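You operate a simulated robot arm through the tools that you are given. There is no shell and no other tool.

You are at the controls of a simulated robot arm. One attempt, no reset.

Task
The last bricks split in layers. Give one airing more, press and eject.
Fine: Turn the airing knob one mark up first, free the latch and press the green cycle button once. Let nothing jam the ram. Run the bricks up with the ejector lever, uncracked and unchipped. Then set the latch, hold the down button till the display says held and turn the pump key off with a clean dry hand. The oil unit stays charged; the display shows only the pressure on the ram. Keep out from under the ram and pinch nothing.

Only the result counts: the job must be done as asked and must still hold three seconds after the hand-in. Knocking over, shifting, dropping, spilling or breaking anything else fails it.

Robot
A 6-joint arm with a two-finger parallel gripper, fixed in place. Base frame: the origin is on the floor under the middle of its stand, x ahead of it, y to its left, z up. Lengths are in mm, angles in rad, forces in N, time in s.
With the tool pointing down near the work surface it reaches from about 180 to 780 mm from the base axis. Its first joint turns from -2.897 to 2.897 rad. Payload 3.43 kg.
The TCP is the grasp point between the finger pads, 34 mm short of the fingertips. In the tool frame z runs along the fingers and y along their closing line. Largest opening 128 mm; finger width 24, thickness 12; the body of the gripper, 48 by 130 mm, starts 96 mm behind the TCP.
Orientation is told as [roll, pitch, yaw] about the base's x, y, z axes, in that order, counted from this pose: with the fingers straight down and closing along the base's y, the tool's x points along the base's -x, its y along +y and its z along -z.

Tools
- The arm moves only by the tool step_arm. Its argument "motion" is one flat list of numbers, 7 for each row, row after row: the shift along the base's x, y, z in units of 50 mm (1.0 is 50 mm), then the turn, a rotation vector about the base's x, y, z in units of 6 degrees (1.0 is 6 degrees), then the gripper command, from -1 (shut) to 1 (fully open), values between in proportion. In form: [dx, dy, dz, rx, ry, rz, fingers, dx, dy, dz, rx, ry, rz, fingers, ...]. A call has 1 to 20 rows; each row shifts and turns the commanded pose from where the row before left it. A call with a number of a shift or a turn outside -1 to 1 is refused whole. Each row takes 0.2 s and may step no farther than 50 mm and 0.15 rad from the row before; otherwise, or with a gripper value out of range, the whole call is refused. A pose out of reach is approached as far as the arm can. The call stops where the force on the tool passes 90 N (or 10 N more than at its start, if that is more) or the arm is blocked; 0.2 s more then pass. The fingers move at their own pace (about 45 mm/s each) and stop on an object; they squeeze with about 26 N. The grip force told is the motor's: it shows also when the fingers shut on nothing. Time passes only in rows, and 0.2 s behind the last, so rows that do not move let the fingers close. It gives the time, the measured TCP pose, the force on the tool (base axes), the opening and the grip force at its end, in the units of the frame above (readings bear some noise), with the torque about the TCP (base axes, N m) and any sound that the robot's microphone picked up.
- Cameras (640 x 400 px; columns grow to the right, rows downward): "scene" is fixed at [43.8, 510.6, 1605.4]; the picture's right is [-0.79, -0.62, 0.00], its down [-0.30, 0.38, -0.88] and it looks along [0.54, -0.69, -0.48] (base axes); focal length 343 px, centre (320, 200). "wrist" rides on the gripper at [76, -11, -160] in the tool frame; the picture's right is [0.15, 0.99, 0.00], its down [-0.88, 0.13, -0.46] and it looks along [-0.45, 0.07, 0.89] (tool axes); focal length 234 px, centre (320, 200). There is no depth. A picture from a camera that has moved, and an enlarged one, comes with that camera's place and axes in the base frame and with its lens. The place of the scene camera against the robot may be out by one fixed shift of up to 25 mm in any direction.
- capture(camera): a new picture of that camera. No time passes.
- enlarge(camera, box): a new picture of the part [left, top, right, bottom] of that camera's present view, enlarged. No time passes.
- job_done(): hands the job in; it is judged then, once.

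Nothing tells you positions but the pictures and the camera data. Unless the task says otherwise, let go and move clear before handing in.

The tools are called after "Request:" as a command line: name --argument value ..., lists and objects as JSON in quotes. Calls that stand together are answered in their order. step_arm: Moves the arm, as the interface text tells. Its arguments: {"type":"object","properties":{"motion":{"type":"array"}},"required":["motion"]} The other tools are called the same way: capture (camera) takes a picture; enlarge (camera, box) takes an enlarged picture of a part of a camera's view; job_done () hands the job in.

At the start:

```text
time_s: 0.0
eef_pos: [349.9, -142.4, 1288.2]
tool_rot: [0.001, 0.0, 0.0]
force: [0.0, 0.5, 0.0]
wrist_torque: [0.0, 0.01, 0.02]
opening: 128.0
grasp_force: 0.1
```

scene: 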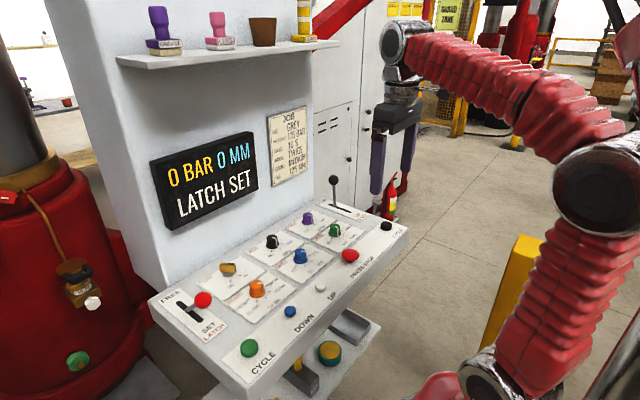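
wrist: 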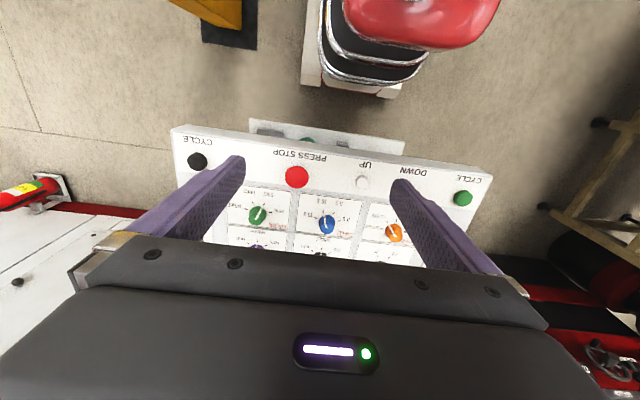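

I see a press console with knobs, cycle/up/down/stop buttons, a latch slider on the left and a lever on the right, with a display reading "0 BAR 0 MM LATCH SET". I'll look at it closely before moving anything.

Request:
enlarge --camera "scene" --box '[140, 170, 300, 270]'

Request:
enlarge --camera "scene" --box '[190, 240, 350, 340]'

Request:
enlarge --camera "scene" --box '[250, 170, 410, 270]'

Request:
enlarge --camera "scene" --box '[140, 270, 300, 370]'

Request:
enlarge --camera "scene" --box '[230, 90, 350, 190]'

Request:
enlarge --camera "scene" --box '[110, 0, 350, 80]'

Request:
enlarge --camera "scene" --box '[0, 150, 160, 400]'

Request:
enlarge --camera "scene" --box '[220, 300, 400, 400]'

```text
4.00 times, centred on (220, 220) of scene
camera zoom: at [43.8, 510.6, 1605.4], right [-0.79, -0.62, 0.0], down [-0.3, 0.38, -0.88], along [0.54, -0.69, -0.48], focal length 1373 px, centre (720, 120)
```

zoom: 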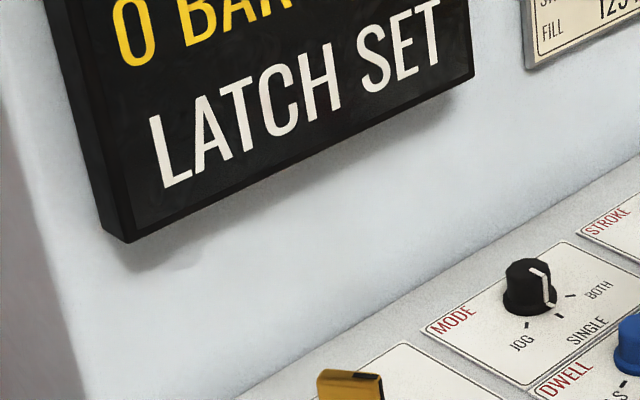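

```text
4.00 times, centred on (270, 290) of scene
camera zoom: at [43.8, 510.6, 1605.4], right [-0.79, -0.62, 0.0], down [-0.3, 0.38, -0.88], along [0.54, -0.69, -0.48], focal length 1373 px, centre (520, -160)
```

zoom: 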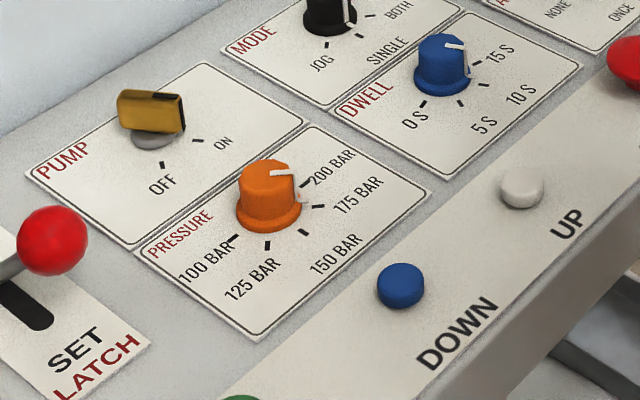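

```text
4.00 times, centred on (330, 220) of scene
camera zoom: at [43.8, 510.6, 1605.4], right [-0.79, -0.62, 0.0], down [-0.3, 0.38, -0.88], along [0.54, -0.69, -0.48], focal length 1373 px, centre (280, 120)
```

zoom: 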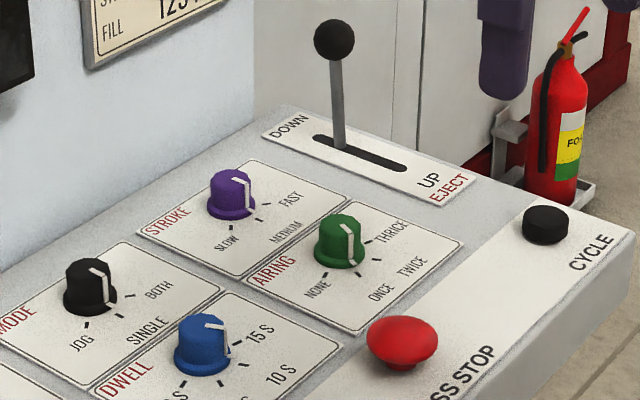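

```text
4.00 times, centred on (220, 320) of scene
camera zoom: at [43.8, 510.6, 1605.4], right [-0.79, -0.62, 0.0], down [-0.3, 0.38, -0.88], along [0.54, -0.69, -0.48], focal length 1373 px, centre (720, -280)
```

zoom: 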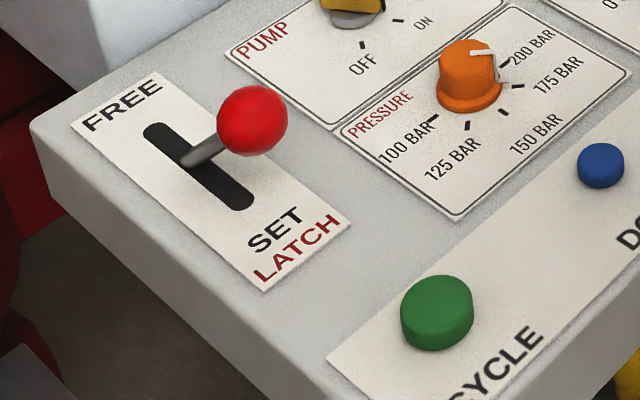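

```text
4.00 times, centred on (290, 140) of scene
camera zoom: at [43.8, 510.6, 1605.4], right [-0.79, -0.62, 0.0], down [-0.3, 0.38, -0.88], along [0.54, -0.69, -0.48], focal length 1373 px, centre (440, 440)
```

zoom: 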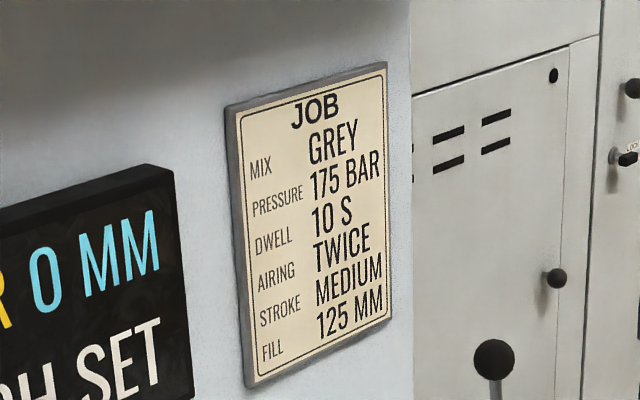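

```text
2.67 times, centred on (230, 40) of scene
camera zoom: at [43.8, 510.6, 1605.4], right [-0.79, -0.62, 0.0], down [-0.3, 0.38, -0.88], along [0.54, -0.69, -0.48], focal length 916 px, centre (560, 627)
```

zoom: 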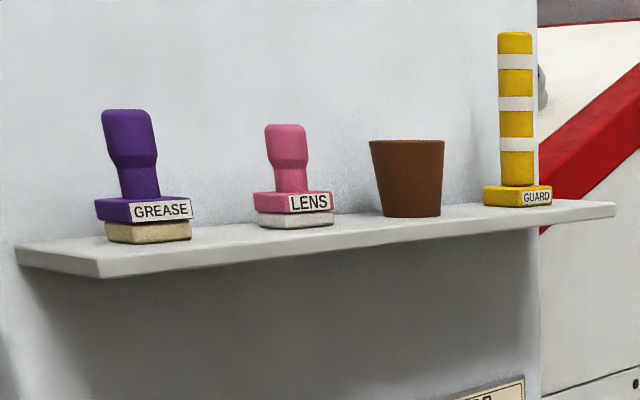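

```text
1.60 times, centred on (80, 275) of scene
camera zoom: at [43.8, 510.6, 1605.4], right [-0.79, -0.62, 0.0], down [-0.3, 0.38, -0.88], along [0.54, -0.69, -0.48], focal length 549 px, centre (704, 80)
```

zoom: 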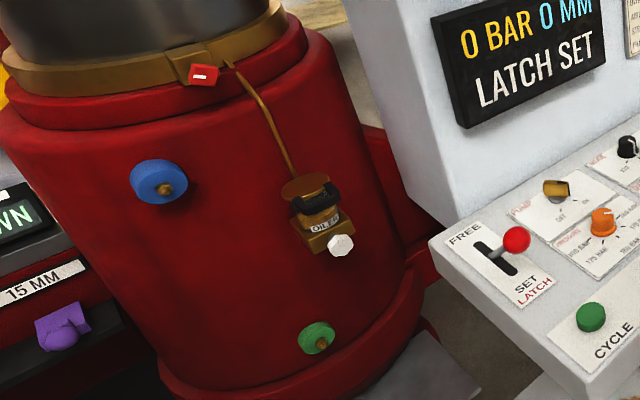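

```text
3.56 times, centred on (310, 350) of scene
camera zoom: at [43.8, 510.6, 1605.4], right [-0.79, -0.62, 0.0], down [-0.3, 0.38, -0.88], along [0.54, -0.69, -0.48], focal length 1221 px, centre (356, -333)
```

zoom: 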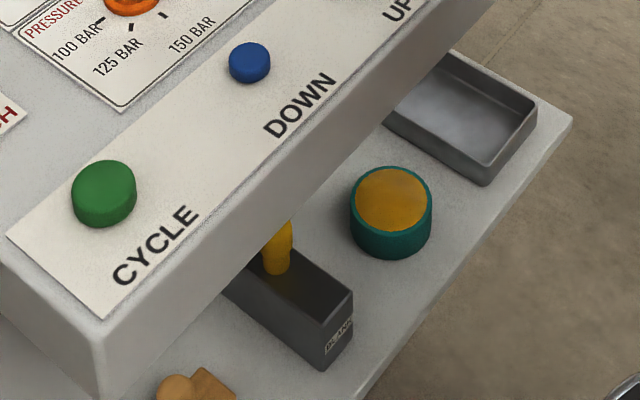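

The console panel triangulates to about x 430–700, z ≈ 950, with the red lever, green button and pump key on the +y side. The press itself isn't visible, so I'll tilt the wrist camera toward +y from up here to find it.

Request:
step_arm --motion '[0, 0, 0, 1, 0, 0, 1, 0, 0, 0, 1, 0, 0, 1, 0, 0, 0, 1, 0, 0, 1, 0, 0, 0, 1, 0, 0, 1, 0, 0, 0, 1, 0, 0, 1, 0, 0, 0, 1, 0, 0, 1, 0, 0, 0, 1, 0, 0, 1, 0, 0, 0, 1, 0, 0, 1]'

Request:
capture --camera "wrist"

Request:
capture --camera "scene"

```text
time_s: 1.8
eef_pos: [363.7, -120.6, 1248.8]
tool_rot: [0.836, -0.004, -0.003]
force: [0.2, 0.0, -0.1]
wrist_torque: [0.01, 0.0, 0.01]
opening: 128.0
grasp_force: 0.0
out of reach, approached as far as the arm can: row 6, 7, 8
```

```text
taken
camera wrist: at [287.2, -245.4, 1347.7], right [-0.15, 0.66, 0.73], down [0.88, -0.25, 0.4], along [0.46, 0.7, -0.55], focal length 234 px, centre (320, 200)
```

wrist: 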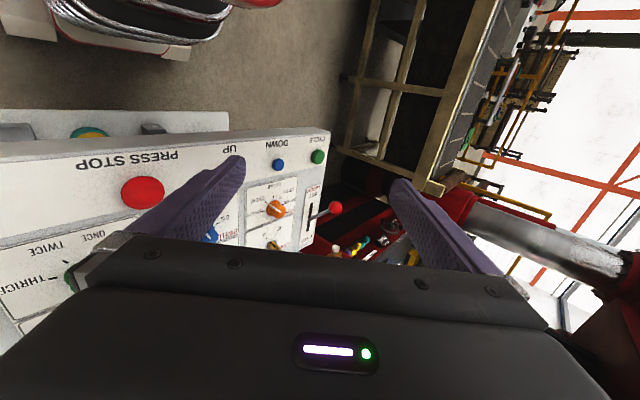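

```text
taken
```

scene: 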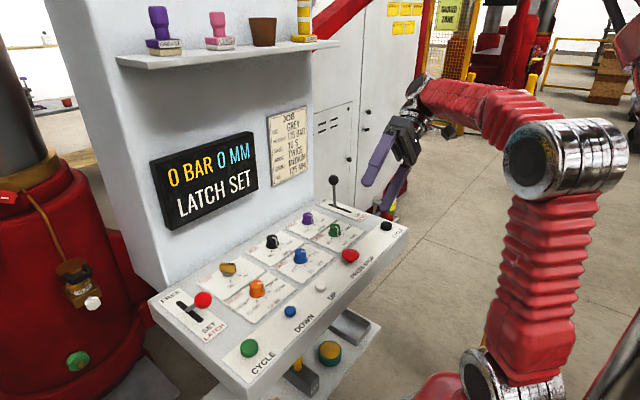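

The wrist view is turned sideways (picture right is up and +y), and there's a red machine with coloured items past the red latch lever. I'll enlarge that part.

Request:
enlarge --camera "wrist" --box '[300, 130, 460, 280]'

Request:
enlarge --camera "wrist" --box '[400, 0, 640, 330]'

```text
2.67 times, centred on (380, 205) of wrist
camera zoom: at [287.2, -245.4, 1347.7], right [-0.15, 0.66, 0.73], down [0.88, -0.25, 0.4], along [0.46, 0.7, -0.55], focal length 624 px, centre (160, 187)
```

zoom: 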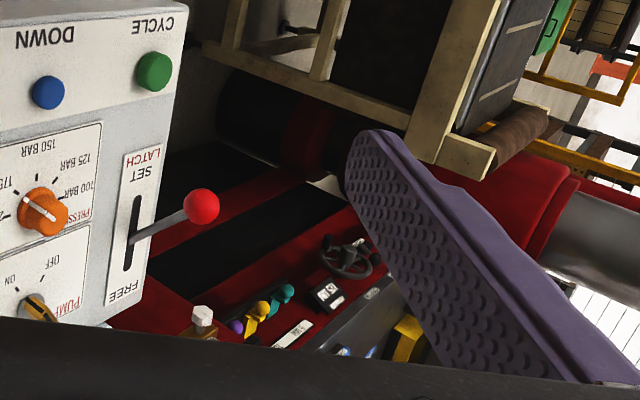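

```text
1.21 times, centred on (520, 165) of wrist
camera zoom: at [287.2, -245.4, 1347.7], right [-0.15, 0.66, 0.73], down [0.88, -0.25, 0.4], along [0.46, 0.7, -0.55], focal length 284 px, centre (78, 242)
```

zoom: 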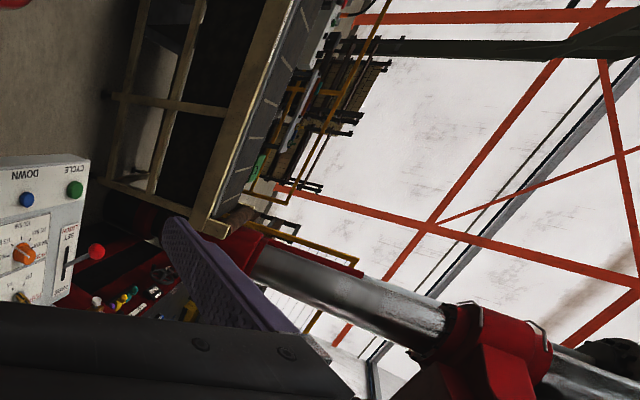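

The press columns are at +y beyond the console. I'll bring the hand back upright while moving it left, then yaw it to face the press for a clearer look.

Request:
step_arm --motion '[0, 0.6, 0, -1, 0, 0, 1, 0, 0.6, 0, -1, 0, 0, 1, 0, 0.6, 0, -1, 0, 0, 1, 0, 0.6, 0, -1, 0, 0, 1, 0, 0.6, 0, -1, 0, 0, 1, 0, 0.6, 0, -1, 0, 0, 1, 0, 0.6, 0, -1, 0, 0, 1, 0, 0.6, 0, -1, 0, 0, 1, 0, 0, 0, 0, 0, 1, 1, 0, 0, 0, 0, 0, 1, 1, 0, 0, 0, 0, 0, 1, 1, 0, 0, 0, 0, 0, 1, 1, 0, 0, 0, 0, 0, 1, 1, 0, 0, 0, 0, 0, 1, 1, 0, 0, 0, 0, 0, 1, 1, 0, 0, 0, 0, 0, 1, 1, 0, 0, 0, 0, 0, 1, 1, 0, 0, 0, 0, 0, 1, 1]'

Request:
capture --camera "wrist"

Request:
capture --camera "scene"

```text
time_s: 5.6
eef_pos: [363.6, 120.2, 1248.0]
tool_rot: [0.0, 0.001, 1.045]
force: [0.6, 0.7, 0.2]
wrist_torque: [0.02, -0.01, 0.0]
opening: 128.1
grasp_force: 0.0
```

```text
taken
camera wrist: at [335.4, 49.1, 1408.1], right [-0.93, 0.37, 0.0], down [0.33, 0.83, 0.46], along [0.17, 0.42, -0.89], focal length 234 px, centre (320, 200)
```

wrist: 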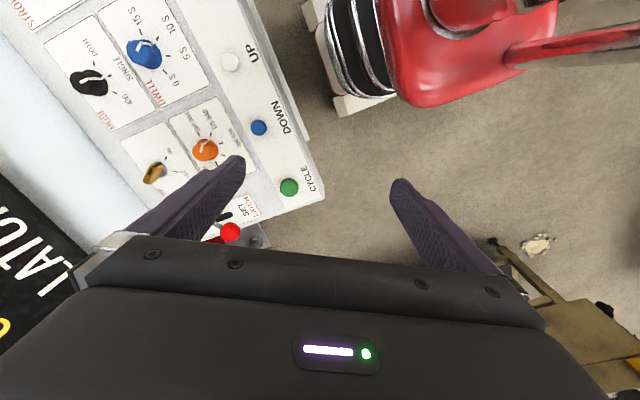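

```text
taken
```

scene: 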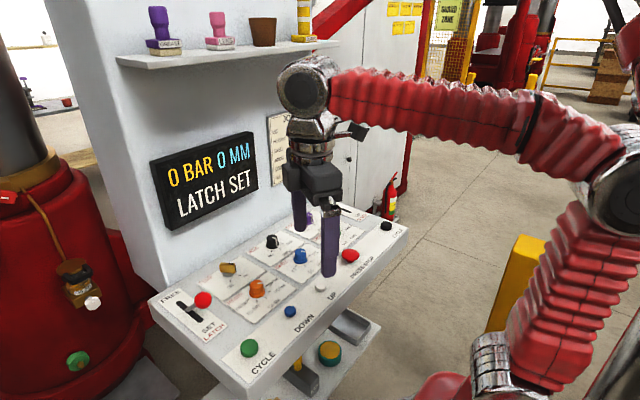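

Now I'll tilt the fingers forward so the camera looks at the press, while backing away a little.

Request:
step_arm --motion '[-0.2, 0, 0.4, 0.866, -0.5, 0, 1, -0.2, 0, 0.4, 0.866, -0.5, 0, 1, -0.2, 0, 0.4, 0.866, -0.5, 0, 1, -0.2, 0, 0.4, 0.866, -0.5, 0, 1, -0.2, 0, 0.4, 0.866, -0.5, 0, 1, -0.2, 0, 0, 0.866, -0.5, 0, 1, -0.2, 0, 0, 0.866, -0.5, 0, 1, -0.2, 0, 0, 0.866, -0.5, 0, 1]'

Request:
capture --camera "wrist"

```text
time_s: 7.4
eef_pos: [283.8, 120.9, 1349.0]
tool_rot: [0.001, -0.84, 1.047]
force: [0.3, -0.1, 0.3]
wrist_torque: [0.0, -0.03, 0.02]
opening: 128.0
grasp_force: 0.0
```

```text
taken
camera wrist: at [208.8, -31.1, 1398.9], right [-0.91, 0.41, -0.11], down [0.01, 0.28, 0.96], along [0.42, 0.87, -0.26], focal length 234 px, centre (320, 200)
```

wrist: 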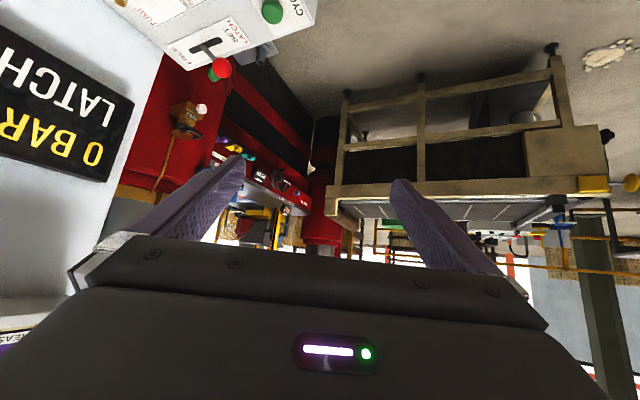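

The view is upside-down but shows the press. I'll enlarge the area around it.

Request:
enlarge --camera "wrist" --box '[140, 40, 320, 250]'

Request:
enlarge --camera "wrist" --box '[200, 120, 320, 220]'

Request:
enlarge --camera "wrist" --box '[320, 50, 640, 270]'

```text
1.90 times, centred on (230, 145) of wrist
camera zoom: at [208.8, -31.1, 1398.9], right [-0.91, 0.41, -0.11], down [0.01, 0.28, 0.96], along [0.42, 0.87, -0.26], focal length 446 px, centre (491, 305)
```

zoom: 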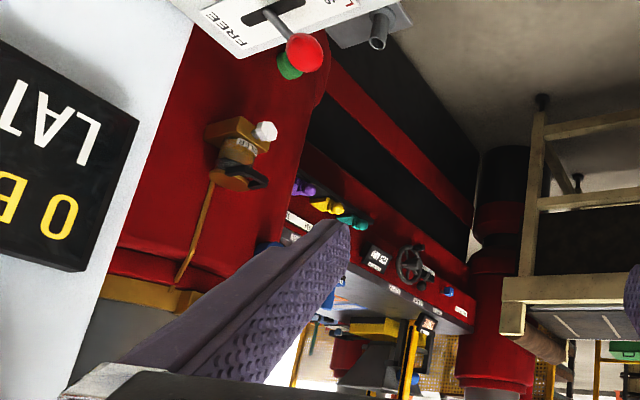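

```text
4.00 times, centred on (260, 170) of wrist
camera zoom: at [208.8, -31.1, 1398.9], right [-0.91, 0.41, -0.11], down [0.01, 0.28, 0.96], along [0.42, 0.87, -0.26], focal length 937 px, centre (560, 320)
```

zoom: 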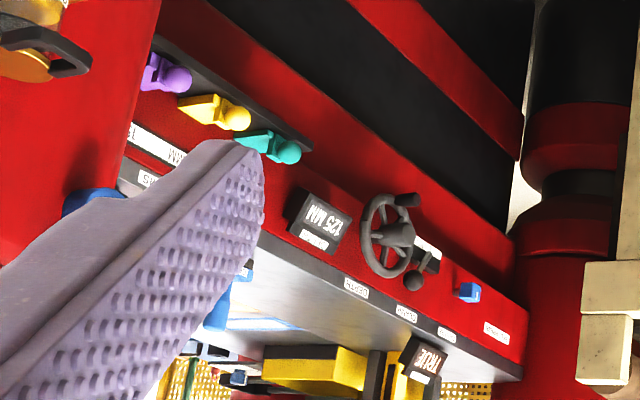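

```text
1.82 times, centred on (480, 160) of wrist
camera zoom: at [208.8, -31.1, 1398.9], right [-0.91, 0.41, -0.11], down [0.01, 0.28, 0.96], along [0.42, 0.87, -0.26], focal length 426 px, centre (29, 273)
```

zoom: 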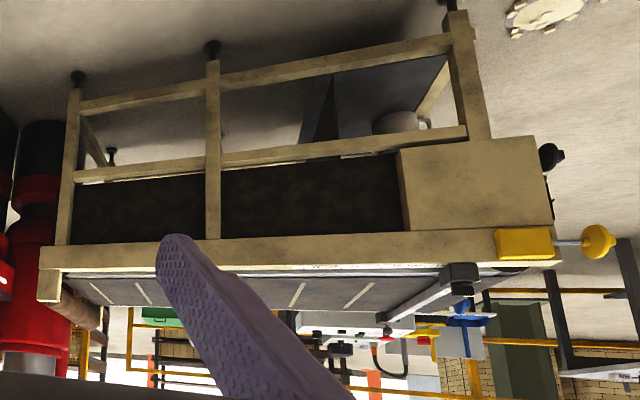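

The press front has a handwheel, a "125 MM" display and a rack of coloured items; the mould bed is hidden above. I'll tilt further up and yaw toward +x to see into the press opening.

Request:
step_arm --motion '[0, 0, 0, 0, 0, -1, 1, 0, 0, 0, 0, 0, -1, 1, 0, 0, 0, 0, 0, -1, 1, 0, 0, 0.2, 0.669, -0.743, 0, 1, 0, 0, 0.2, 0.669, -0.743, 0, 1, 0, 0, 0.2, 0.669, -0.743, 0, 1, 0, 0, 0.2, 0.669, -0.743, 0, 1]'

Request:
capture --camera "wrist"

```text
time_s: 9.0
eef_pos: [285.4, 118.7, 1388.7]
tool_rot: [0.0, -1.259, 0.733]
force: [-0.4, 0.5, 0.0]
wrist_torque: [0.01, 0.0, -0.02]
opening: 128.0
grasp_force: 0.0
```

```text
taken
camera wrist: at [162.0, -6.3, 1365.2], right [-0.69, 0.71, -0.14], down [-0.21, -0.01, 0.98], along [0.69, 0.71, 0.16], focal length 234 px, centre (320, 200)
```

wrist: 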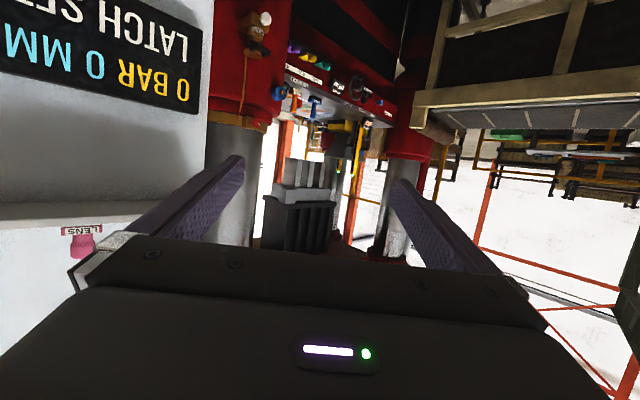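

Request:
enlarge --camera "wrist" --box '[230, 0, 430, 125]'

Request:
enlarge --camera "wrist" --box '[260, 70, 400, 160]'

Request:
enlarge --camera "wrist" --box '[230, 80, 430, 270]'

Request:
enlarge --camera "wrist" --box '[400, 0, 640, 150]'

```text
3.20 times, centred on (330, 62) of wrist
camera zoom: at [162.0, -6.3, 1365.2], right [-0.69, 0.71, -0.14], down [-0.21, -0.01, 0.98], along [0.69, 0.71, 0.16], focal length 749 px, centre (288, 640)
```

zoom: 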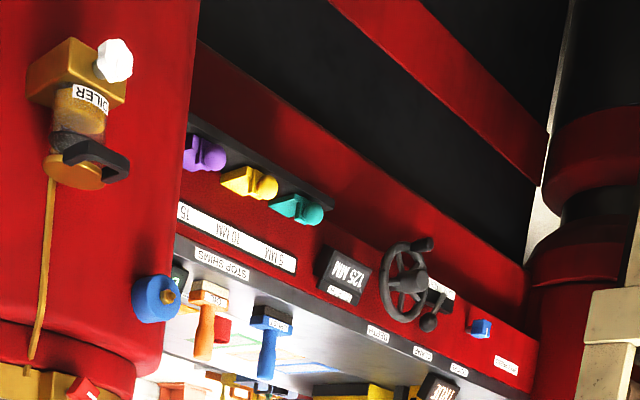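

```text
4.44 times, centred on (330, 115) of wrist
camera zoom: at [162.0, -6.3, 1365.2], right [-0.69, 0.71, -0.14], down [-0.21, -0.01, 0.98], along [0.69, 0.71, 0.16], focal length 1041 px, centre (276, 578)
```

zoom: 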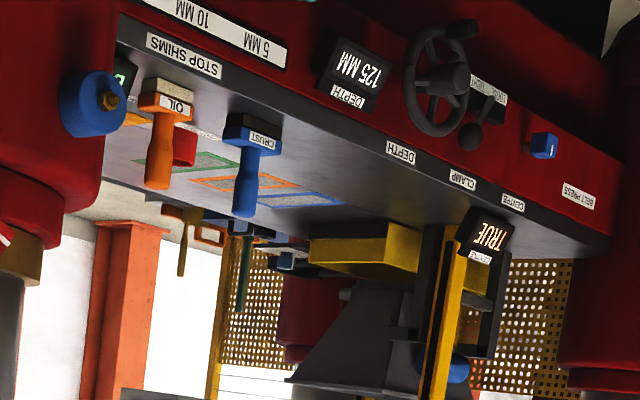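

```text
2.11 times, centred on (330, 175) of wrist
camera zoom: at [162.0, -6.3, 1365.2], right [-0.69, 0.71, -0.14], down [-0.21, -0.01, 0.98], along [0.69, 0.71, 0.16], focal length 493 px, centre (299, 253)
```

zoom: 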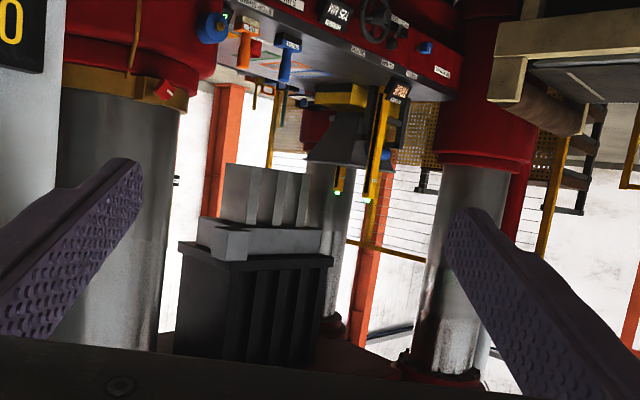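

```text
2.67 times, centred on (520, 75) of wrist
camera zoom: at [162.0, -6.3, 1365.2], right [-0.69, 0.71, -0.14], down [-0.21, -0.01, 0.98], along [0.69, 0.71, 0.16], focal length 624 px, centre (-213, 533)
```

zoom: 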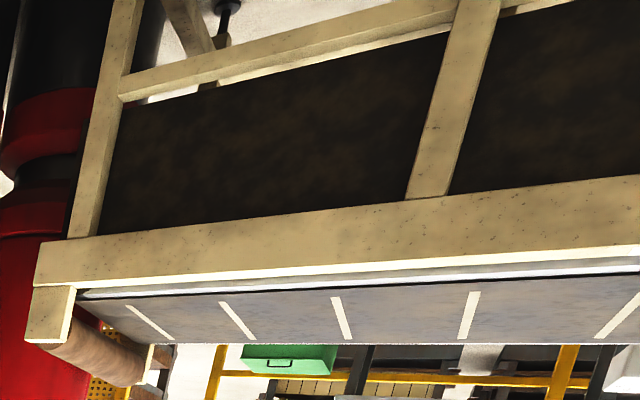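

The ram, bed tools and hopper are visible upside-down. I'll raise the hand so I can look down onto the press bed.

Request:
step_arm --motion '[0.1, 0.5, 0.8, -0.669, 0.743, 0, 1, 0.1, 0.5, 0.8, -0.669, 0.743, 0, 1, 0.1, 0.5, 0.8, -0.669, 0.743, 0, 1, 0.1, 0.5, 0.8, -0.669, 0.743, 0, 1, 0.1, 0.5, 0.8, 0, 0, 0, 1, 0.1, 0.5, 0.8, 0, 0, 0, 1]'

Request:
capture --camera "wrist"

```text
time_s: 10.6
eef_pos: [331.1, 280.8, 1599.3]
tool_rot: [0.0, -0.753, 0.726]
force: [0.2, -0.7, 0.3]
wrist_torque: [0.01, 0.05, 0.05]
opening: 127.7
grasp_force: 0.1
stopped in row 6: the arm was blocked; the commanded pose is now the measured one
```

```text
taken
camera wrist: at [215.0, 164.3, 1663.8], right [-0.74, 0.67, -0.1], down [0.16, 0.32, 0.93], along [0.66, 0.67, -0.34], focal length 234 px, centre (320, 200)
```

wrist: 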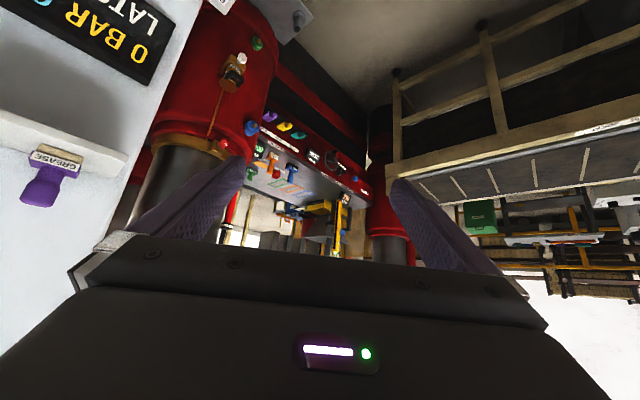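

Request:
enlarge --camera "wrist" --box '[230, 100, 390, 260]'

Request:
enlarge --camera "wrist" --box '[240, 120, 360, 200]'

Request:
enlarge --camera "wrist" --box '[200, 0, 360, 110]'

Request:
capture --camera "scene"

```text
2.50 times, centred on (310, 180) of wrist
camera zoom: at [215.0, 164.3, 1663.8], right [-0.74, 0.67, -0.1], down [0.16, 0.32, 0.93], along [0.66, 0.67, -0.34], focal length 585 px, centre (345, 250)
```

zoom: 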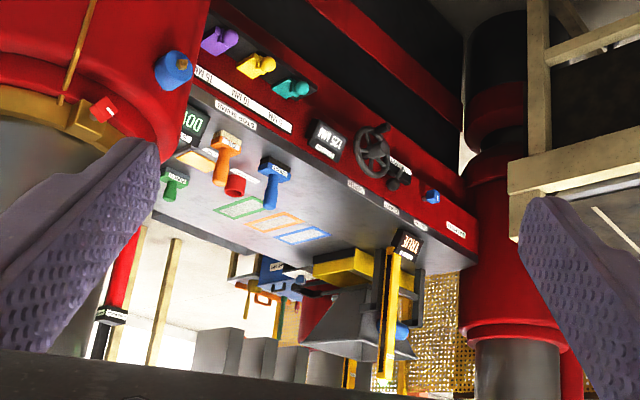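

```text
5.00 times, centred on (300, 160) of wrist
camera zoom: at [215.0, 164.3, 1663.8], right [-0.74, 0.67, -0.1], down [0.16, 0.32, 0.93], along [0.66, 0.67, -0.34], focal length 1171 px, centre (420, 400)
```

zoom: 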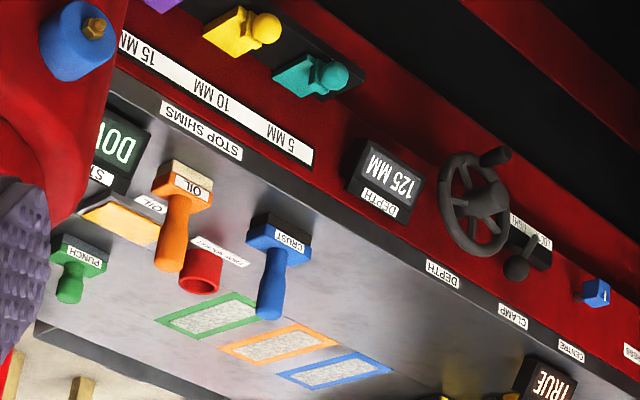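

```text
3.64 times, centred on (280, 55) of wrist
camera zoom: at [215.0, 164.3, 1663.8], right [-0.74, 0.67, -0.1], down [0.16, 0.32, 0.93], along [0.66, 0.67, -0.34], focal length 852 px, centre (466, 727)
```

zoom: 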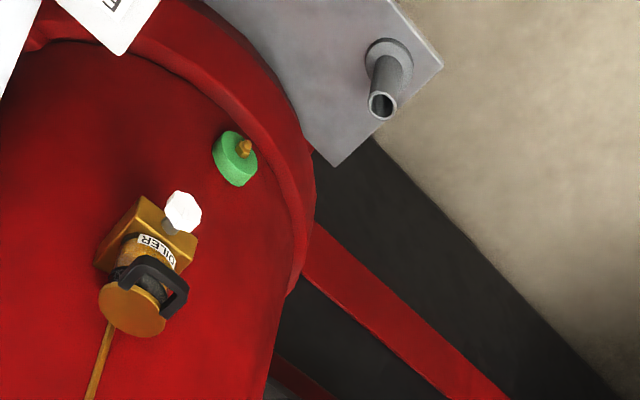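

```text
taken
```

scene: 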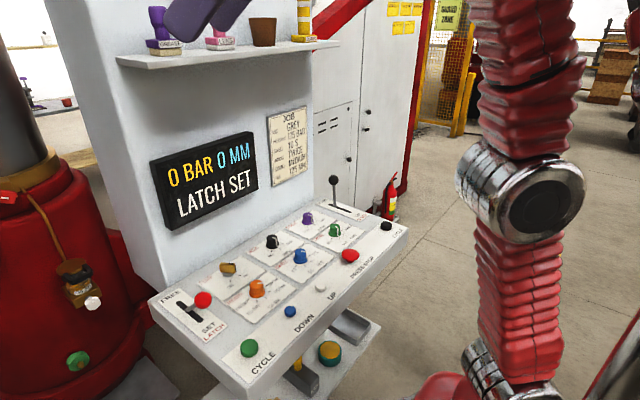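

The press bed works out to roughly (1100, 1130, 912), well beyond reach, so only the console (and perhaps the shelf) is my workspace. I'll return upright above the console for close looks at the controls.

Request:
step_arm --motion '[-0.04, -0.375, -0.465, -0.597, 0.672, 0, 1, -0.04, -0.375, -0.465, -0.597, 0.672, 0, 1, -0.04, -0.375, -0.465, -0.597, 0.672, 0, 1, -0.04, -0.375, -0.465, -0.597, 0.672, 0, 1, -0.04, -0.375, -0.465, -0.597, 0.672, 0, 1, -0.04, -0.375, -0.465, -0.597, 0.672, 0, 1, -0.04, -0.375, -0.465, -0.597, 0.672, 0, 1, -0.04, -0.375, -0.465, -0.597, 0.672, 0, 1, -0.04, -0.375, -0.465, 0, 0, -0.99, 1, -0.04, -0.375, -0.465, 0, 0, -0.99, 1, -0.04, -0.375, -0.465, 0, 0, -0.99, 1, -0.04, -0.375, -0.465, 0, 0, -0.99, 1, -0.04, -0.375, -0.465, 0, 0, -0.99, 1, -0.04, -0.375, -0.465, 0, 0, -0.99, 1, -0.04, -0.375, -0.465, 0, 0, -0.99, 1]'

Request:
capture --camera "wrist"

```text
time_s: 13.8
eef_pos: [300.4, -0.2, 1215.9]
tool_rot: [0.004, -0.003, 0.0]
force: [-0.6, -0.5, -0.1]
wrist_torque: [-0.03, -0.02, 0.0]
opening: 128.0
grasp_force: 0.1
out of reach, approached as far as the arm can: row 5, 6, 7, 8
```

```text
taken
camera wrist: at [222.7, -10.7, 1376.0], right [-0.15, 0.99, 0.0], down [0.88, 0.13, 0.46], along [0.45, 0.07, -0.89], focal length 234 px, centre (320, 200)
```

wrist: 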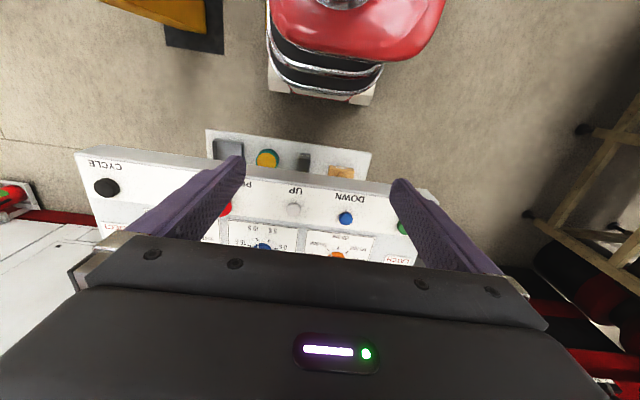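

I'll tilt the fingers forward so the whole panel comes into view.

Request:
step_arm --motion '[0, 0, 0.3, 0, -1, 0, 1, 0, 0, 0.3, 0, -1, 0, 1, 0, 0, 0.3, 0, -1, 0, 1, 0, 0, 0.3, 0, -1, 0, 1, 0, 0, 0.3, 0, -1, 0, 1]'

Request:
capture --camera "wrist"

```text
time_s: 15.0
eef_pos: [300.6, -1.1, 1289.5]
tool_rot: [0.0, -0.527, 0.004]
force: [-0.9, 0.1, -0.8]
wrist_torque: [-0.02, 0.0, 0.01]
opening: 128.1
grasp_force: 0.1
```

```text
taken
camera wrist: at [153.6, -12.0, 1389.4], right [-0.13, 0.99, -0.07], down [0.53, 0.13, 0.84], along [0.84, 0.07, -0.54], focal length 234 px, centre (320, 200)
```

wrist: 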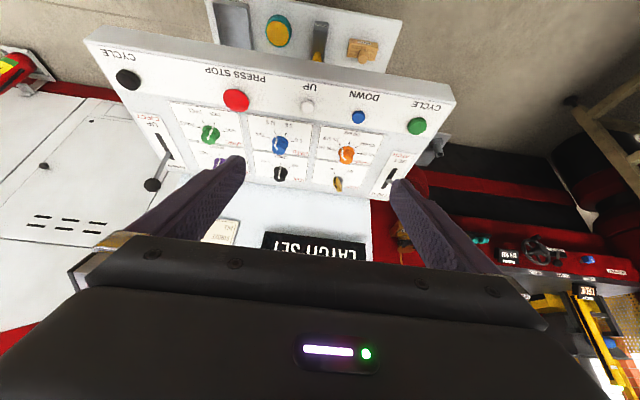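

Request:
enlarge --camera "wrist" --box '[165, 90, 265, 180]'

Request:
enlarge --camera "wrist" --box '[240, 100, 380, 200]'

Request:
enlarge --camera "wrist" --box '[200, 0, 420, 90]'

Request:
enlarge --camera "wrist" --box '[80, 30, 220, 200]'

Request:
enlarge --camera "wrist" --box '[340, 80, 480, 220]'

Request:
enlarge --camera "wrist" --box '[460, 200, 640, 340]'

```text
4.44 times, centred on (215, 135) of wrist
camera zoom: at [153.6, -12.0, 1389.4], right [-0.13, 0.99, -0.07], down [0.53, 0.13, 0.84], along [0.84, 0.07, -0.54], focal length 1041 px, centre (787, 489)
```

zoom: 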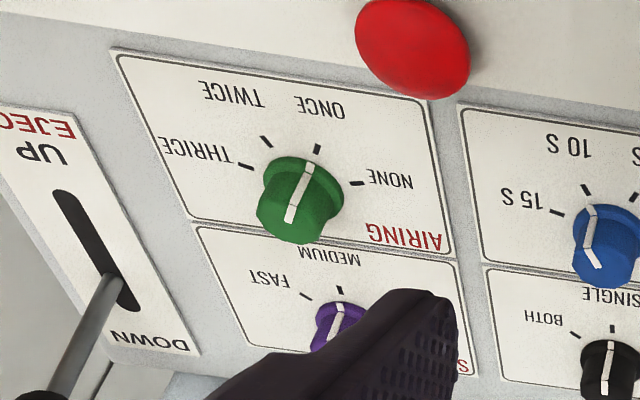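

```text
4.00 times, centred on (310, 150) of wrist
camera zoom: at [153.6, -12.0, 1389.4], right [-0.13, 0.99, -0.07], down [0.53, 0.13, 0.84], along [0.84, 0.07, -0.54], focal length 937 px, centre (360, 400)
```

zoom: 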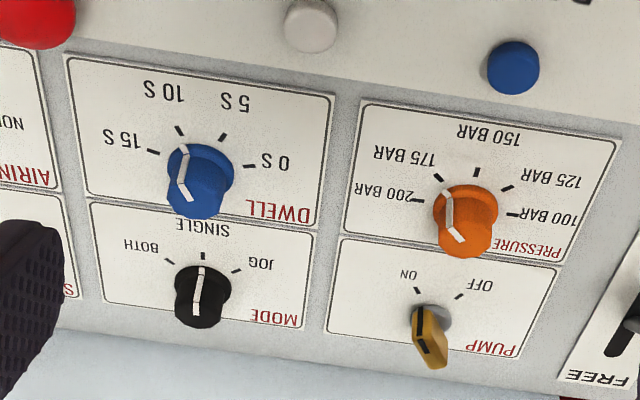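

```text
2.91 times, centred on (310, 45) of wrist
camera zoom: at [153.6, -12.0, 1389.4], right [-0.13, 0.99, -0.07], down [0.53, 0.13, 0.84], along [0.84, 0.07, -0.54], focal length 681 px, centre (349, 651)
```

zoom: 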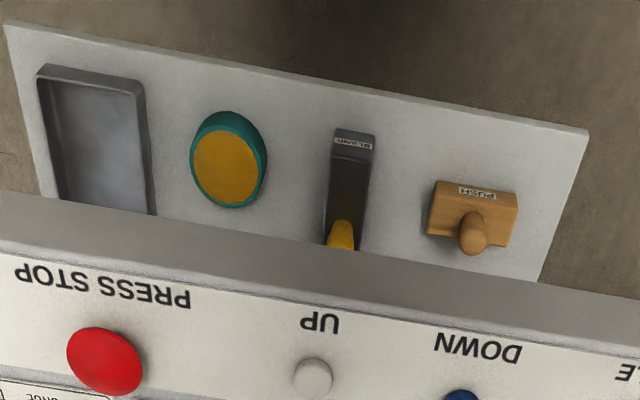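

```text
2.35 times, centred on (150, 115) of wrist
camera zoom: at [153.6, -12.0, 1389.4], right [-0.13, 0.99, -0.07], down [0.53, 0.13, 0.84], along [0.84, 0.07, -0.54], focal length 551 px, centre (720, 400)
```

zoom: 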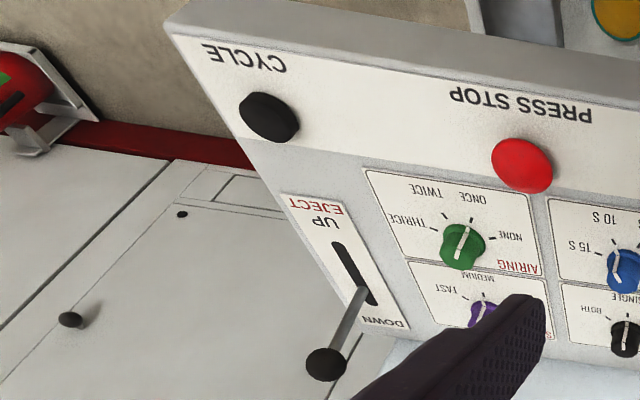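

```text
2.86 times, centred on (410, 150) of wrist
camera zoom: at [153.6, -12.0, 1389.4], right [-0.13, 0.99, -0.07], down [0.53, 0.13, 0.84], along [0.84, 0.07, -0.54], focal length 669 px, centre (63, 343)
```

zoom: 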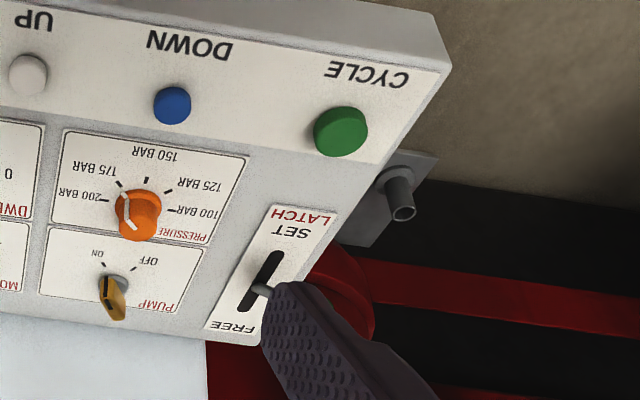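

```text
2.86 times, centred on (550, 270) of wrist
camera zoom: at [153.6, -12.0, 1389.4], right [-0.13, 0.99, -0.07], down [0.53, 0.13, 0.84], along [0.84, 0.07, -0.54], focal length 669 px, centre (-337, 0)
```

zoom: 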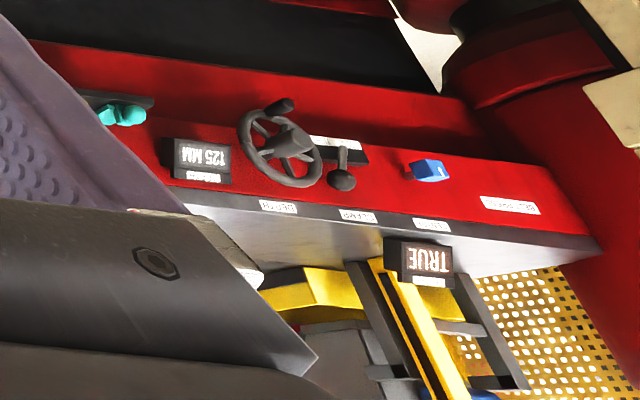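

The panel settings read airing ONCE, dwell 10 s, pressure 175, mode SINGLE, stroke MEDIUM and pump ON, so one mark up is ONCE to TWICE, matching the job card. The button row is at x ≈ 465, z ≈ 966. I'll move above the airing knob for exact geometry.

Request:
step_arm --motion '[0.5, -0.7, -0.2, 0, 0.839, 0, 1, 0.5, -0.7, -0.2, 0, 0.839, 0, 1, 0.5, -0.7, -0.2, 0, 0.839, 0, 1, 0.5, -0.7, -0.2, 0, 0.839, 0, 1, 0.5, -0.7, -0.2, 0, 0.839, 0, 1, 0.5, -0.7, -0.2, 0, 0.839, 0, 1]'

Request:
capture --camera "wrist"

Request:
enlarge --camera "wrist" --box '[220, 60, 420, 200]'

```text
time_s: 16.4
eef_pos: [448.8, -209.3, 1228.1]
tool_rot: [0.003, -0.001, 0.001]
force: [-0.2, -0.1, 0.1]
wrist_torque: [0.02, -0.04, 0.03]
opening: 127.9
grasp_force: 0.0
```

```text
taken
camera wrist: at [372.1, -220.4, 1388.1], right [-0.15, 0.99, 0.0], down [0.88, 0.13, 0.46], along [0.45, 0.07, -0.89], focal length 234 px, centre (320, 200)
```

wrist: 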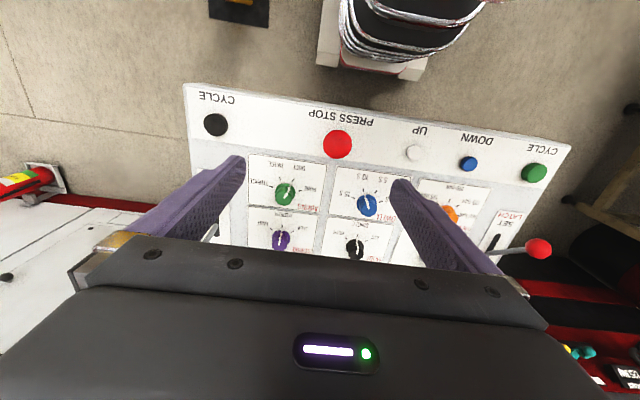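

```text
2.86 times, centred on (320, 130) of wrist
camera zoom: at [372.1, -220.4, 1388.1], right [-0.15, 0.99, 0.0], down [0.88, 0.13, 0.46], along [0.45, 0.07, -0.89], focal length 669 px, centre (320, 400)
```

zoom: 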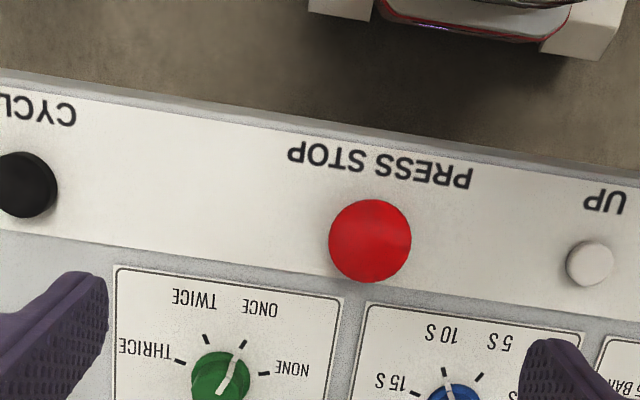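

Request:
enlarge --camera "wrist" --box '[240, 150, 340, 255]'

Request:
enlarge --camera "wrist" --box '[320, 150, 480, 260]'

Request:
enlarge --camera "wrist" --box '[460, 130, 600, 270]'

Request:
enlarge --camera "wrist" --box '[180, 90, 280, 250]'

```text
3.81 times, centred on (290, 202) of wrist
camera zoom: at [372.1, -220.4, 1388.1], right [-0.15, 0.99, 0.0], down [0.88, 0.13, 0.46], along [0.45, 0.07, -0.89], focal length 892 px, centre (434, 190)
```

zoom: 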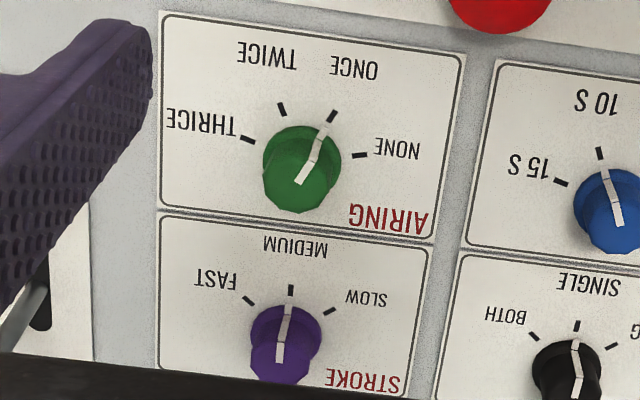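

```text
3.64 times, centred on (400, 205) of wrist
camera zoom: at [372.1, -220.4, 1388.1], right [-0.15, 0.99, 0.0], down [0.88, 0.13, 0.46], along [0.45, 0.07, -0.89], focal length 852 px, centre (29, 182)
```

zoom: 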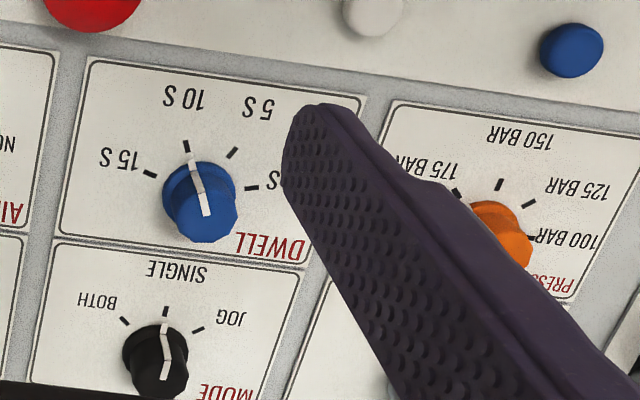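

```text
2.86 times, centred on (530, 200) of wrist
camera zoom: at [372.1, -220.4, 1388.1], right [-0.15, 0.99, 0.0], down [0.88, 0.13, 0.46], along [0.45, 0.07, -0.89], focal length 669 px, centre (-280, 200)
```

zoom: 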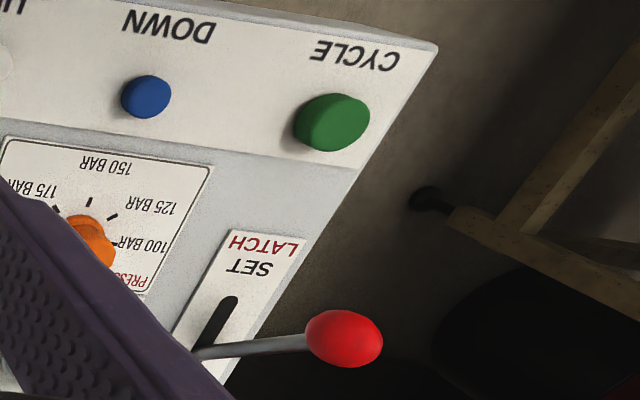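

```text
2.50 times, centred on (230, 170) of wrist
camera zoom: at [372.1, -220.4, 1388.1], right [-0.15, 0.99, 0.0], down [0.88, 0.13, 0.46], along [0.45, 0.07, -0.89], focal length 585 px, centre (545, 275)
```

zoom: 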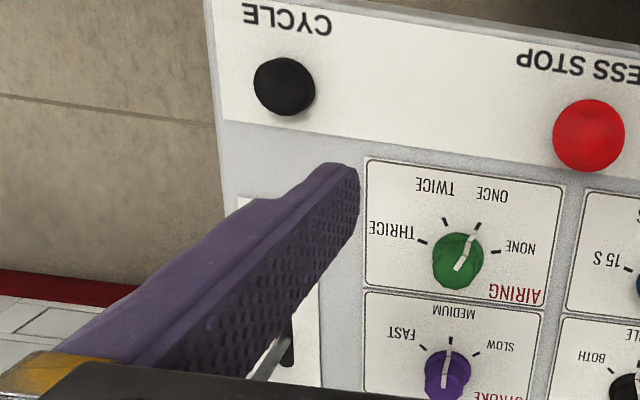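

Working out the panel: it is about horizontal at z ≈ 957, and the airing knob is centred near (584, -260), topping out at z ≈ 990 with marks 50° apart; it points at ONCE. I'll move above the knob with the fingers partly closed and check alignment.

Request:
step_arm --motion '[0.54, -0.2, -0.6, 0, 0, 0, 0, 0.54, -0.2, -0.6, 0, 0, 0, -0.2, 0.54, -0.2, -0.6, 0, 0, 0, -0.2, 0.54, -0.2, -0.6, 0, 0, 0, -0.2, 0.54, -0.2, -0.6, 0, 0, 0, -0.2, 0, 0, 0, 0, 0, 0, -0.2, 0, 0, 0, 0, 0, 0, -0.2]'

Request:
capture --camera "wrist"

Request:
enlarge --camera "wrist" --box '[240, 100, 400, 210]'

Request:
capture --camera "scene"

Request:
enlarge --camera "scene" --box '[0, 200, 60, 320]'

```text
time_s: 18.0
eef_pos: [584.9, -257.2, 1079.9]
tool_rot: [0.002, 0.001, 0.001]
force: [0.2, 0.8, -0.5]
wrist_torque: [-0.01, 0.01, -0.03]
opening: 51.1
grasp_force: 0.0
```

```text
taken
camera wrist: at [510.0, -268.9, 1240.0], right [-0.15, 0.99, 0.0], down [0.88, 0.13, 0.46], along [0.45, 0.07, -0.89], focal length 234 px, centre (320, 200)
```

wrist: 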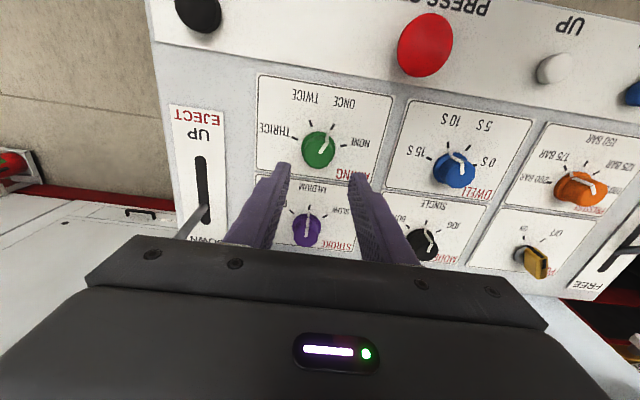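

```text
3.64 times, centred on (320, 155) of wrist
camera zoom: at [510.0, -268.9, 1240.0], right [-0.15, 0.99, 0.0], down [0.88, 0.13, 0.46], along [0.45, 0.07, -0.89], focal length 852 px, centre (320, 364)
```

zoom: 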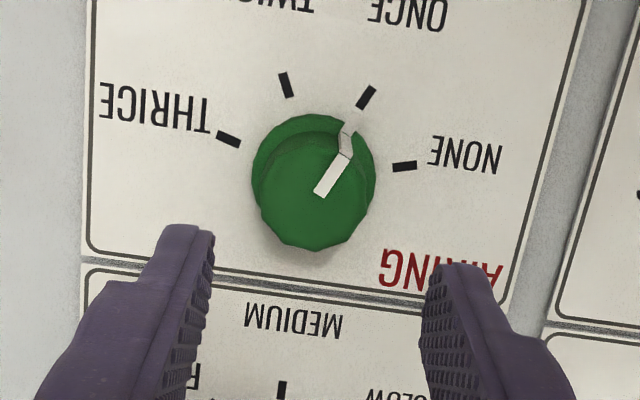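

```text
taken
```

scene: 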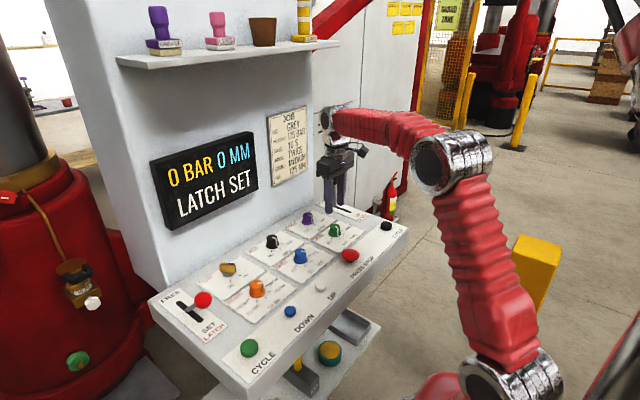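

```text
3.33 times, centred on (30, 260) of scene
camera zoom: at [43.8, 510.6, 1605.4], right [-0.79, -0.62, 0.0], down [-0.3, 0.38, -0.88], along [0.54, -0.69, -0.48], focal length 1144 px, centre (1287, 0)
```

zoom: 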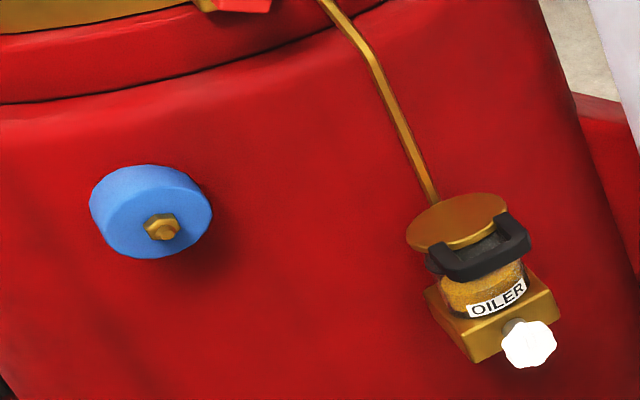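

The knob centre refines to about (582, -260). I'll correct by a few millimetres and descend so the fingertips straddle the knob above its skirt.

Request:
step_arm --motion '[-0.05, -0.05, -0.5, 0, 0, 0, -0.2, 0, 0, -0.5, 0, 0, 0, -0.2, 0, 0, -0.5, 0, 0, 0, -0.2, 0, 0, 0, 0, 0, 0, -0.2]'

Request:
capture --camera "wrist"

Request:
enlarge --camera "wrist" --box '[240, 110, 400, 220]'

Request:
enlarge --camera "scene" --box '[280, 120, 440, 260]'

```text
time_s: 19.0
eef_pos: [584.0, -262.0, 1005.3]
tool_rot: [0.001, 0.001, 0.004]
force: [-1.0, 0.2, -0.1]
wrist_torque: [-0.05, 0.03, -0.01]
opening: 51.6
grasp_force: 0.0
```

```text
taken
camera wrist: at [507.5, -273.4, 1164.8], right [-0.15, 0.99, 0.0], down [0.88, 0.13, 0.46], along [0.45, 0.07, -0.89], focal length 234 px, centre (320, 200)
```

wrist: 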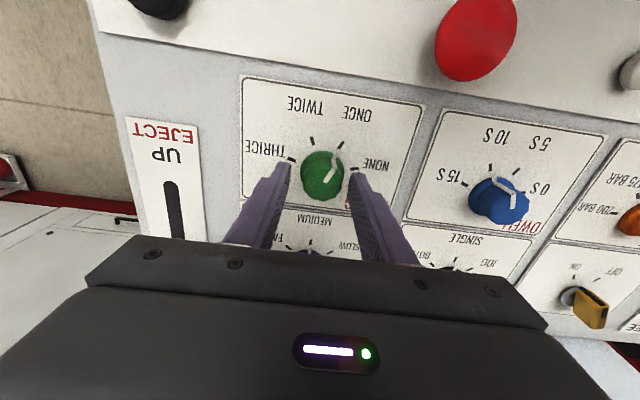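

```text
3.64 times, centred on (320, 165) of wrist
camera zoom: at [507.5, -273.4, 1164.8], right [-0.15, 0.99, 0.0], down [0.88, 0.13, 0.46], along [0.45, 0.07, -0.89], focal length 852 px, centre (320, 327)
```

zoom: 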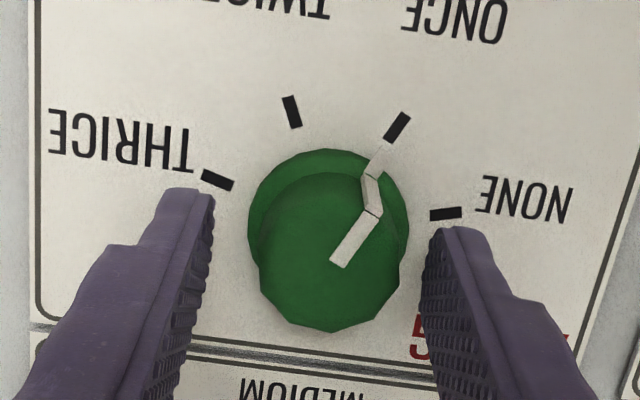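

```text
2.86 times, centred on (360, 190) of scene
camera zoom: at [43.8, 510.6, 1605.4], right [-0.79, -0.62, 0.0], down [-0.3, 0.38, -0.88], along [0.54, -0.69, -0.48], focal length 981 px, centre (206, 229)
```

zoom: 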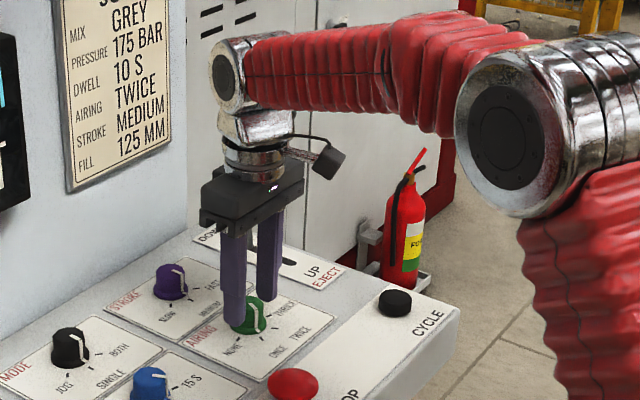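

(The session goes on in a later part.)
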